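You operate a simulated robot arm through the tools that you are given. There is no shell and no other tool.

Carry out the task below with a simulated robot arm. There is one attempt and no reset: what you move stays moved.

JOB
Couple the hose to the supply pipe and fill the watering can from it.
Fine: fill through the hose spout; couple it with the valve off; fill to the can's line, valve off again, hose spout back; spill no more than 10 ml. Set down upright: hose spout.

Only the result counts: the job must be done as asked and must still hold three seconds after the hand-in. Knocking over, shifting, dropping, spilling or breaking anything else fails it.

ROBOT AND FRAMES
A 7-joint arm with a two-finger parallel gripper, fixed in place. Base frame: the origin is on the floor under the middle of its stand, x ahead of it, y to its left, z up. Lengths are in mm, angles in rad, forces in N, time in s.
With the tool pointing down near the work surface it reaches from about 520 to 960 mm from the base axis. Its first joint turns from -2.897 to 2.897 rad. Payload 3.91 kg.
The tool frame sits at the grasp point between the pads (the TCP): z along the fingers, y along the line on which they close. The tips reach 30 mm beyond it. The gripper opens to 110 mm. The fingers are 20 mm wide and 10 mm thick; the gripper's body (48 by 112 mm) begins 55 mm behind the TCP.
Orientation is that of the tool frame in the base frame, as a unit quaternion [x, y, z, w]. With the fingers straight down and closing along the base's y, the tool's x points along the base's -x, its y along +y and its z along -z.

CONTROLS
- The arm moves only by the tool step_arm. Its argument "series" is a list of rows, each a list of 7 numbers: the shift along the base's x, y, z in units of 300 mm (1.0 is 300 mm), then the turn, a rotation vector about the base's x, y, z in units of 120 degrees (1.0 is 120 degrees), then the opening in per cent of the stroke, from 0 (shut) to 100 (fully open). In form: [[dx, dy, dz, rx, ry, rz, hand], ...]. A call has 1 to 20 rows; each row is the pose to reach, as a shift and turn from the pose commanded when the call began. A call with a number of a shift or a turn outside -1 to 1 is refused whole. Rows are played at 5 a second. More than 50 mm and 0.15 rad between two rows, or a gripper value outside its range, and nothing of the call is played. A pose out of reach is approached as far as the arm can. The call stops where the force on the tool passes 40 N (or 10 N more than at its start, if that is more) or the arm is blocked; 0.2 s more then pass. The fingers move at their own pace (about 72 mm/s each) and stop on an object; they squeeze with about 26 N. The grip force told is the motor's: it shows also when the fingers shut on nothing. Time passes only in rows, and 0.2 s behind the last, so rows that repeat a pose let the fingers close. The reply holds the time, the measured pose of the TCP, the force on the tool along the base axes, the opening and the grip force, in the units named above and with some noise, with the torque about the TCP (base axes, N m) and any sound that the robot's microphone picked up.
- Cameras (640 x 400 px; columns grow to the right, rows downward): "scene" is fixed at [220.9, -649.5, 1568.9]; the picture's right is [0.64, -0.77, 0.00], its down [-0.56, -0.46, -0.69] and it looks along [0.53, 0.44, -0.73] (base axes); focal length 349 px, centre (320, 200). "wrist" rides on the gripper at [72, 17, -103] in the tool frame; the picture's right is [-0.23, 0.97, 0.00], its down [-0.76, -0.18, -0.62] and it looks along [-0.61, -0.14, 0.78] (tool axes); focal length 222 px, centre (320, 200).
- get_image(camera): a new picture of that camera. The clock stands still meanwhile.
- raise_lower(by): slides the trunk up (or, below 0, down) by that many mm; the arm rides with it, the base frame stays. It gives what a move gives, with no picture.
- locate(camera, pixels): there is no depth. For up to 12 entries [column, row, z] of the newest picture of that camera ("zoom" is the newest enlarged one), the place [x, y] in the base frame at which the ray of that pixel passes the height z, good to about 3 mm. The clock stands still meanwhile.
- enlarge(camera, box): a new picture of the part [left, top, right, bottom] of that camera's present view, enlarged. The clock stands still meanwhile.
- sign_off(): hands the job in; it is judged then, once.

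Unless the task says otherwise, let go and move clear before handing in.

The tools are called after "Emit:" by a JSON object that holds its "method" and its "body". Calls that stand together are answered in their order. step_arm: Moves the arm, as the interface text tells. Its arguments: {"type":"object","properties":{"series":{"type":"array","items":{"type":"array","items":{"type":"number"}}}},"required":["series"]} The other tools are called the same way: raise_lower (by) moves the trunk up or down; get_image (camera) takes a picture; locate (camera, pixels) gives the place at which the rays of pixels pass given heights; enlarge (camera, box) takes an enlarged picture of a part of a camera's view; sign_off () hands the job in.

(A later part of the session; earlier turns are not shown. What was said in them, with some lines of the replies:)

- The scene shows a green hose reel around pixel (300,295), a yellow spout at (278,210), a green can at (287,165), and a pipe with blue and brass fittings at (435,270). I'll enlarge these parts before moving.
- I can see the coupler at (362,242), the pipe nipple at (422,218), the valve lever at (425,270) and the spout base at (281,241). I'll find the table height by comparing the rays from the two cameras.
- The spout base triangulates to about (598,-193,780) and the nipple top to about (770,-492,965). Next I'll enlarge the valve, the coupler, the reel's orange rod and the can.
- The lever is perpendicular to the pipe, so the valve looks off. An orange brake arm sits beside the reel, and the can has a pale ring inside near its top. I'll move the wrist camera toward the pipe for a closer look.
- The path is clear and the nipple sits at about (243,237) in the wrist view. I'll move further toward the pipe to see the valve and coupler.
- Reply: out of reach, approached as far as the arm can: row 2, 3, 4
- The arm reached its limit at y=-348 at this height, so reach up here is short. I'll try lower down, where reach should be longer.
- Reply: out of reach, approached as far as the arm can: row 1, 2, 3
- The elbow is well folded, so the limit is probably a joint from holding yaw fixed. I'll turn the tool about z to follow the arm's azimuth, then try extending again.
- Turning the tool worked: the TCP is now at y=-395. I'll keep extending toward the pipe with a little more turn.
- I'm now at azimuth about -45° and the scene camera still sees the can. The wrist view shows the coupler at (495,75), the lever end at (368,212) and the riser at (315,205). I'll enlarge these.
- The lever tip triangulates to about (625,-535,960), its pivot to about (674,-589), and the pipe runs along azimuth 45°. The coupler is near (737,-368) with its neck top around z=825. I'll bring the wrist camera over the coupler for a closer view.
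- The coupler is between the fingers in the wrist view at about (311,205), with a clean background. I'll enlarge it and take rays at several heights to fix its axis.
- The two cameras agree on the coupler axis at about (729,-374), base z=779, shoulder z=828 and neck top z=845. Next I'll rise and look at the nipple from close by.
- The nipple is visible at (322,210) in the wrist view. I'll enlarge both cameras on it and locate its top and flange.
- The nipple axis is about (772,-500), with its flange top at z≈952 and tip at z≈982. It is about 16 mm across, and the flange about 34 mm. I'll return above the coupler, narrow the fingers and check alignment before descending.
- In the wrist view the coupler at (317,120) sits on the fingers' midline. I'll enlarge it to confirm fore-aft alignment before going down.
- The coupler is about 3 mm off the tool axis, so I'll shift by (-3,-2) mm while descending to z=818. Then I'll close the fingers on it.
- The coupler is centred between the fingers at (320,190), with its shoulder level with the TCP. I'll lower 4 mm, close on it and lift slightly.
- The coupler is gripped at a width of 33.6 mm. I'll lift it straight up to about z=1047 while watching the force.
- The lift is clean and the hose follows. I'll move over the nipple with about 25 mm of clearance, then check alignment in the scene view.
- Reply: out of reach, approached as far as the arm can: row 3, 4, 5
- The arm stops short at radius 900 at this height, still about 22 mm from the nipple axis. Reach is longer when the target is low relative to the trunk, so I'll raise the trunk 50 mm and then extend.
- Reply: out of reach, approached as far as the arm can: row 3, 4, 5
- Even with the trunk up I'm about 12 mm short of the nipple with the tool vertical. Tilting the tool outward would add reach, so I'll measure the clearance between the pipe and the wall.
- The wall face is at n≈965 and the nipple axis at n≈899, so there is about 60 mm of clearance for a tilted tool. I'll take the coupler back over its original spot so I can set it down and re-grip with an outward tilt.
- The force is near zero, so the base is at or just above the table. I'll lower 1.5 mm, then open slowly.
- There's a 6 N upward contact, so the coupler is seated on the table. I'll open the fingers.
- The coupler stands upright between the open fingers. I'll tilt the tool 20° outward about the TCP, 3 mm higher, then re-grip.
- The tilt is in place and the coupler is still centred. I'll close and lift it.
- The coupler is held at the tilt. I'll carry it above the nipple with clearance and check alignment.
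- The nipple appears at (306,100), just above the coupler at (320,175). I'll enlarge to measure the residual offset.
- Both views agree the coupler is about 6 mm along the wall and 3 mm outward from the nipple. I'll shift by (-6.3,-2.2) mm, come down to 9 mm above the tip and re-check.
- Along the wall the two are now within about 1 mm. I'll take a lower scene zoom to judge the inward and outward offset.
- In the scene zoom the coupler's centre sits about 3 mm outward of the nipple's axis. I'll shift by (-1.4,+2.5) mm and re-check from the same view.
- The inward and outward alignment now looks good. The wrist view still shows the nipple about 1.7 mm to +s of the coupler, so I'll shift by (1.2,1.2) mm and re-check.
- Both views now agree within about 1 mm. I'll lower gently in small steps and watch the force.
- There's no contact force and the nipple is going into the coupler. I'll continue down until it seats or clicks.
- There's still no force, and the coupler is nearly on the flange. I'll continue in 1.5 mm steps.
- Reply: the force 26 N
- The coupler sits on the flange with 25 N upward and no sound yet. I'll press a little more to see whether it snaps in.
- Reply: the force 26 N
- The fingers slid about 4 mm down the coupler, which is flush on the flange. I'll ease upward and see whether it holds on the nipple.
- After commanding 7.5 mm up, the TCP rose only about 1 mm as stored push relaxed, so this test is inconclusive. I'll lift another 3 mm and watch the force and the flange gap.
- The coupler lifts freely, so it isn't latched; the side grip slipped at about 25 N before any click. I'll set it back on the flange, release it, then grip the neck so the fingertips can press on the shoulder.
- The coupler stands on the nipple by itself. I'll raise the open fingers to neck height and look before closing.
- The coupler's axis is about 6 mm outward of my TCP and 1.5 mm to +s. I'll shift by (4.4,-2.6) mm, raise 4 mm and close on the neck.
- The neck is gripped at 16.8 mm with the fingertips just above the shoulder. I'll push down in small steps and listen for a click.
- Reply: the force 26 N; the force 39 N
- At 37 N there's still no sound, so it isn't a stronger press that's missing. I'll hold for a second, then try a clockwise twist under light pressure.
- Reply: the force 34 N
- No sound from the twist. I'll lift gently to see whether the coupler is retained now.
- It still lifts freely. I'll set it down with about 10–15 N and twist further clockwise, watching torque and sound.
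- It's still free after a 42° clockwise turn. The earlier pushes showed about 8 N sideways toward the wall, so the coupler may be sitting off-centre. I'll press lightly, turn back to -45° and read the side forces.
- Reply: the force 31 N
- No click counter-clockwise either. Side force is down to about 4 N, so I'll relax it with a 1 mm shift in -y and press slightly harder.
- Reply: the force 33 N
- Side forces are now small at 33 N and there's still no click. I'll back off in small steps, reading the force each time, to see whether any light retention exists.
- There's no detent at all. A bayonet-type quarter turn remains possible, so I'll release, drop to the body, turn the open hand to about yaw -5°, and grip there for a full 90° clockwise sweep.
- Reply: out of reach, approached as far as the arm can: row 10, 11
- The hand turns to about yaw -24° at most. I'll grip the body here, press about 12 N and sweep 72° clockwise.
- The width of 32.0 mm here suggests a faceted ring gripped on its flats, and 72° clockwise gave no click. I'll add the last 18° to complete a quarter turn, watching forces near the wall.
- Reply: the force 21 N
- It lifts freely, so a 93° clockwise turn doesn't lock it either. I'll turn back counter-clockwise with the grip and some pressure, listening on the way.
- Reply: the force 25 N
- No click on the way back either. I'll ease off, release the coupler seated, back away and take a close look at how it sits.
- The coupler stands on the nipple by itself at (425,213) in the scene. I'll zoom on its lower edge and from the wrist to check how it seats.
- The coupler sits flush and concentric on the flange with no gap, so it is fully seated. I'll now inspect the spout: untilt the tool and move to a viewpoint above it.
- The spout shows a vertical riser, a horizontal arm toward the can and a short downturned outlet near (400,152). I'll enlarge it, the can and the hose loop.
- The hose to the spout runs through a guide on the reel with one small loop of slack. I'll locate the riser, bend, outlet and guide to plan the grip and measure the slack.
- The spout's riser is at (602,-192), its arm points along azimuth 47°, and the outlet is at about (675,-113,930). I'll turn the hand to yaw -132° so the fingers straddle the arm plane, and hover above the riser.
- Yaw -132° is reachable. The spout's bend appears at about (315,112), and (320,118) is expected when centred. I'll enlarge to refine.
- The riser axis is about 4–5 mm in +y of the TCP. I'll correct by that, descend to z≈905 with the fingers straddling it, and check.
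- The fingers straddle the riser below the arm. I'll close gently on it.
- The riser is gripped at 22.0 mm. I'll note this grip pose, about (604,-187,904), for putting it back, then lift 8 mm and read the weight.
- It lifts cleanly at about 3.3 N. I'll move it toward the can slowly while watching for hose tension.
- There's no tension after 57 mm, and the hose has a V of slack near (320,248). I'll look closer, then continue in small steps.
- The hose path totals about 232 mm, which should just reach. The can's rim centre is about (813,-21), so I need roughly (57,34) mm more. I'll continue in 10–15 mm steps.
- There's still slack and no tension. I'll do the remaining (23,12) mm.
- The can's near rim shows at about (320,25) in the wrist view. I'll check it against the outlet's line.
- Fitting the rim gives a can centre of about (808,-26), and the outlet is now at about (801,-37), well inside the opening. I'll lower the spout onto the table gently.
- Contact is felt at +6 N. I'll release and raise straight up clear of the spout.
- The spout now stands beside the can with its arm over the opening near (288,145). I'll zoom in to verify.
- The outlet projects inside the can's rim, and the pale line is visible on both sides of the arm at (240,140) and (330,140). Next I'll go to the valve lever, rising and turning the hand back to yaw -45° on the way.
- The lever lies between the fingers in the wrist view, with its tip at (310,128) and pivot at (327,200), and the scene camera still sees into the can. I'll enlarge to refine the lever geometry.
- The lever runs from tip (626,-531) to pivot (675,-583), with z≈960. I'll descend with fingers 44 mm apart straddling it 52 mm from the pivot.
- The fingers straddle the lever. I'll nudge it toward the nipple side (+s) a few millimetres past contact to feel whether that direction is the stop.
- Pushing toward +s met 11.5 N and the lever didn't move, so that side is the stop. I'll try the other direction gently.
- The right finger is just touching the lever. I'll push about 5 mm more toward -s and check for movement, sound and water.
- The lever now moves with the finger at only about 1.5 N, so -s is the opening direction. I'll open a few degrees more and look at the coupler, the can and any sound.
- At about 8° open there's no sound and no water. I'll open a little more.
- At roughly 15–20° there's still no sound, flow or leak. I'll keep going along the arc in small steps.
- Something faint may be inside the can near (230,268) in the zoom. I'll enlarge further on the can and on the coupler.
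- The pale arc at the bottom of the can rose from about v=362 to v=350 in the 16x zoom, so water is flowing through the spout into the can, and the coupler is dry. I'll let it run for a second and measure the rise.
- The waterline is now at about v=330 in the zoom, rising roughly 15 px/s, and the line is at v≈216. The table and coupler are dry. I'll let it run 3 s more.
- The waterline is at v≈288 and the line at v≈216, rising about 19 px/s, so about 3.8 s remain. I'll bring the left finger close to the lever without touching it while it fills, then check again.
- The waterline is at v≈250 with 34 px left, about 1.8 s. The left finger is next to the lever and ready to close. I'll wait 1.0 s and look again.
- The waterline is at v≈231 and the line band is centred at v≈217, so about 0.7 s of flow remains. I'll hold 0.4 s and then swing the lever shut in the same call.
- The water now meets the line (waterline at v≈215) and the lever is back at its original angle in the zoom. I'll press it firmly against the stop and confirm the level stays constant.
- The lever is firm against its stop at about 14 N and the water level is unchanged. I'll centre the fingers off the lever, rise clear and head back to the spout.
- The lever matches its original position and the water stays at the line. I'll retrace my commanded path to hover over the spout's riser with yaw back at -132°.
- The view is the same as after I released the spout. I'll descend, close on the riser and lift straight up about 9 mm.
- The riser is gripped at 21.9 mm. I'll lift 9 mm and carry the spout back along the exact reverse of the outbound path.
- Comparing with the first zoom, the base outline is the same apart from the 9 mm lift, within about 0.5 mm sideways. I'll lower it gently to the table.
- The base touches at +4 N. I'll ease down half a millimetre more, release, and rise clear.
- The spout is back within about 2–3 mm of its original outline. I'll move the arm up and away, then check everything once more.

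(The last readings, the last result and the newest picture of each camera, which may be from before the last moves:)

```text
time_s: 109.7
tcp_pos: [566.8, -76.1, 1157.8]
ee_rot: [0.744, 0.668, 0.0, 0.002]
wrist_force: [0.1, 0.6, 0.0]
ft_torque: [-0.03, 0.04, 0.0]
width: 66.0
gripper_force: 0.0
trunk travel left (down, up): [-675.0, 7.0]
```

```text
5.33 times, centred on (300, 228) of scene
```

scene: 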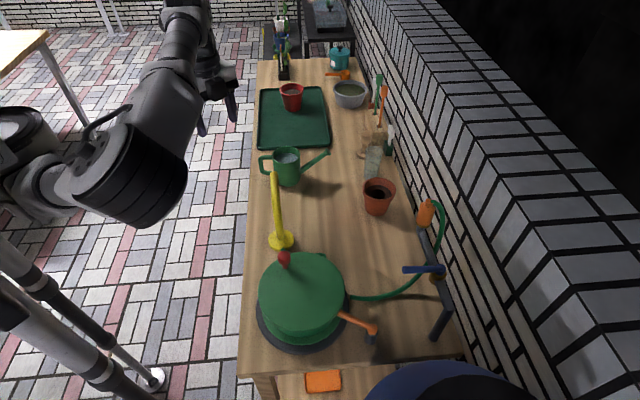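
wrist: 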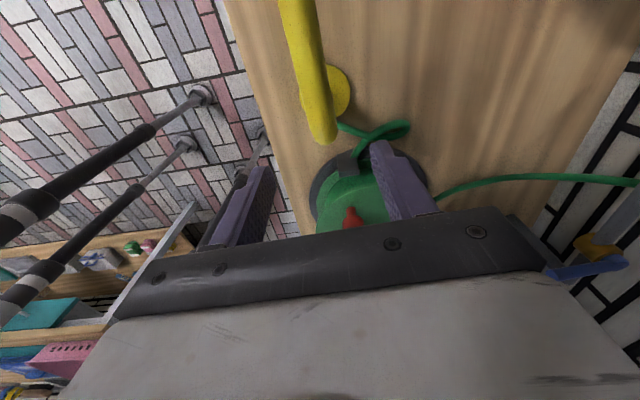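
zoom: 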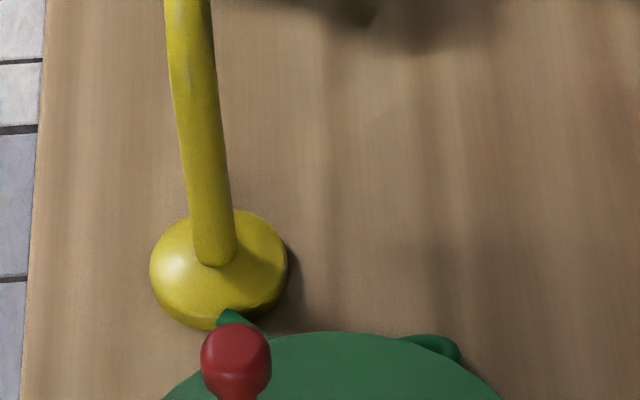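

The can, spout, coupler and lever all look right. I'll take a final high zoom of the water surface against the line and check the table for drips.

Emit:
{"method": "enlarge", "body": {"camera": "scene", "box": [268, 140, 308, 165]}}

Emit:
{"method": "enlarge", "body": {"camera": "scene", "box": [240, 160, 400, 260]}}

Emit:
{"method": "enlarge", "body": {"camera": "scene", "box": [405, 195, 445, 220]}}

```text
16.00 times, centred on (288, 152) of scene
```

zoom: 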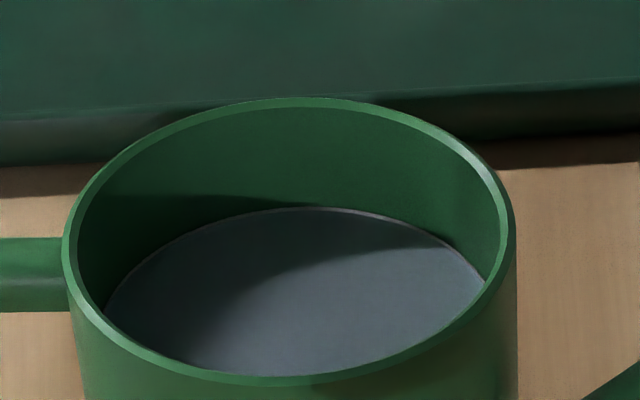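

```text
4.00 times, centred on (320, 210) of scene
```

zoom: 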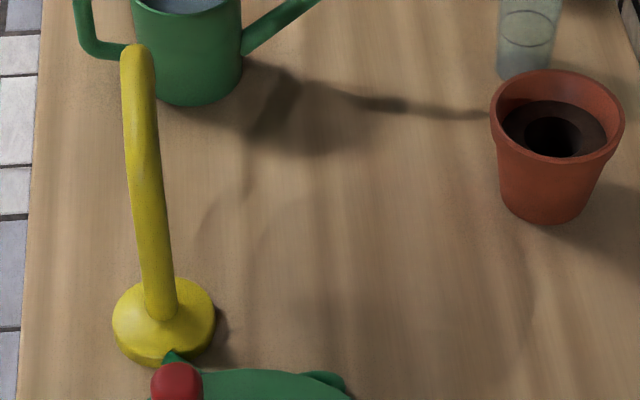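

```text
16.00 times, centred on (425, 208) of scene
```

zoom: 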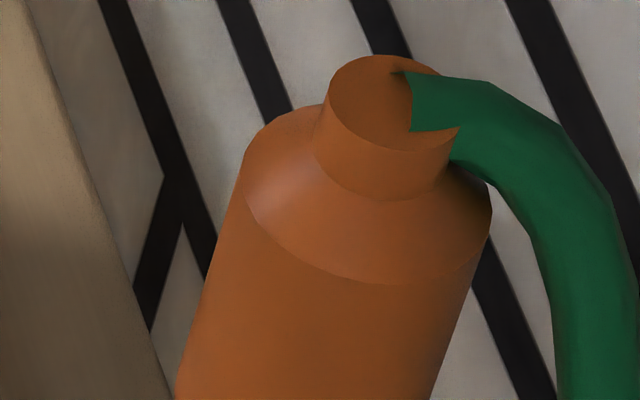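

The water meets the can's line with only the ring's upper edge showing at about (380,213), and the table and coupler are dry. The valve lever is back at off, the spout stands upright at its place, and the arm is clear, so I'm handing in.

Emit:
{"method": "sign_off", "body": {}}

```text
The job is handed in.
```

The watering can is filled to its line through the hose spout, and I've handed the job in.

- **Coupling:** the coupler is pushed fully onto the supply pipe's nipple, flush with the flange, and was fitted with the valve off. It never clicked or locked: before the fill it lifted off freely. It stayed dry while water ran.
- **Fill level:** the water stands at the upper edge of the line inside the can. The level didn't change after I closed the valve.
- **Valve:** the lever is back against its off stop, in its original position.
- **Hose spout:** it is upright in its place, about 2–3 mm from where it started.
- **Spills and other objects:** I saw no water on the table or at the coupler, and nothing else in view looked moved. I raised the trunk 50 mm to reach the pipe and left it there.
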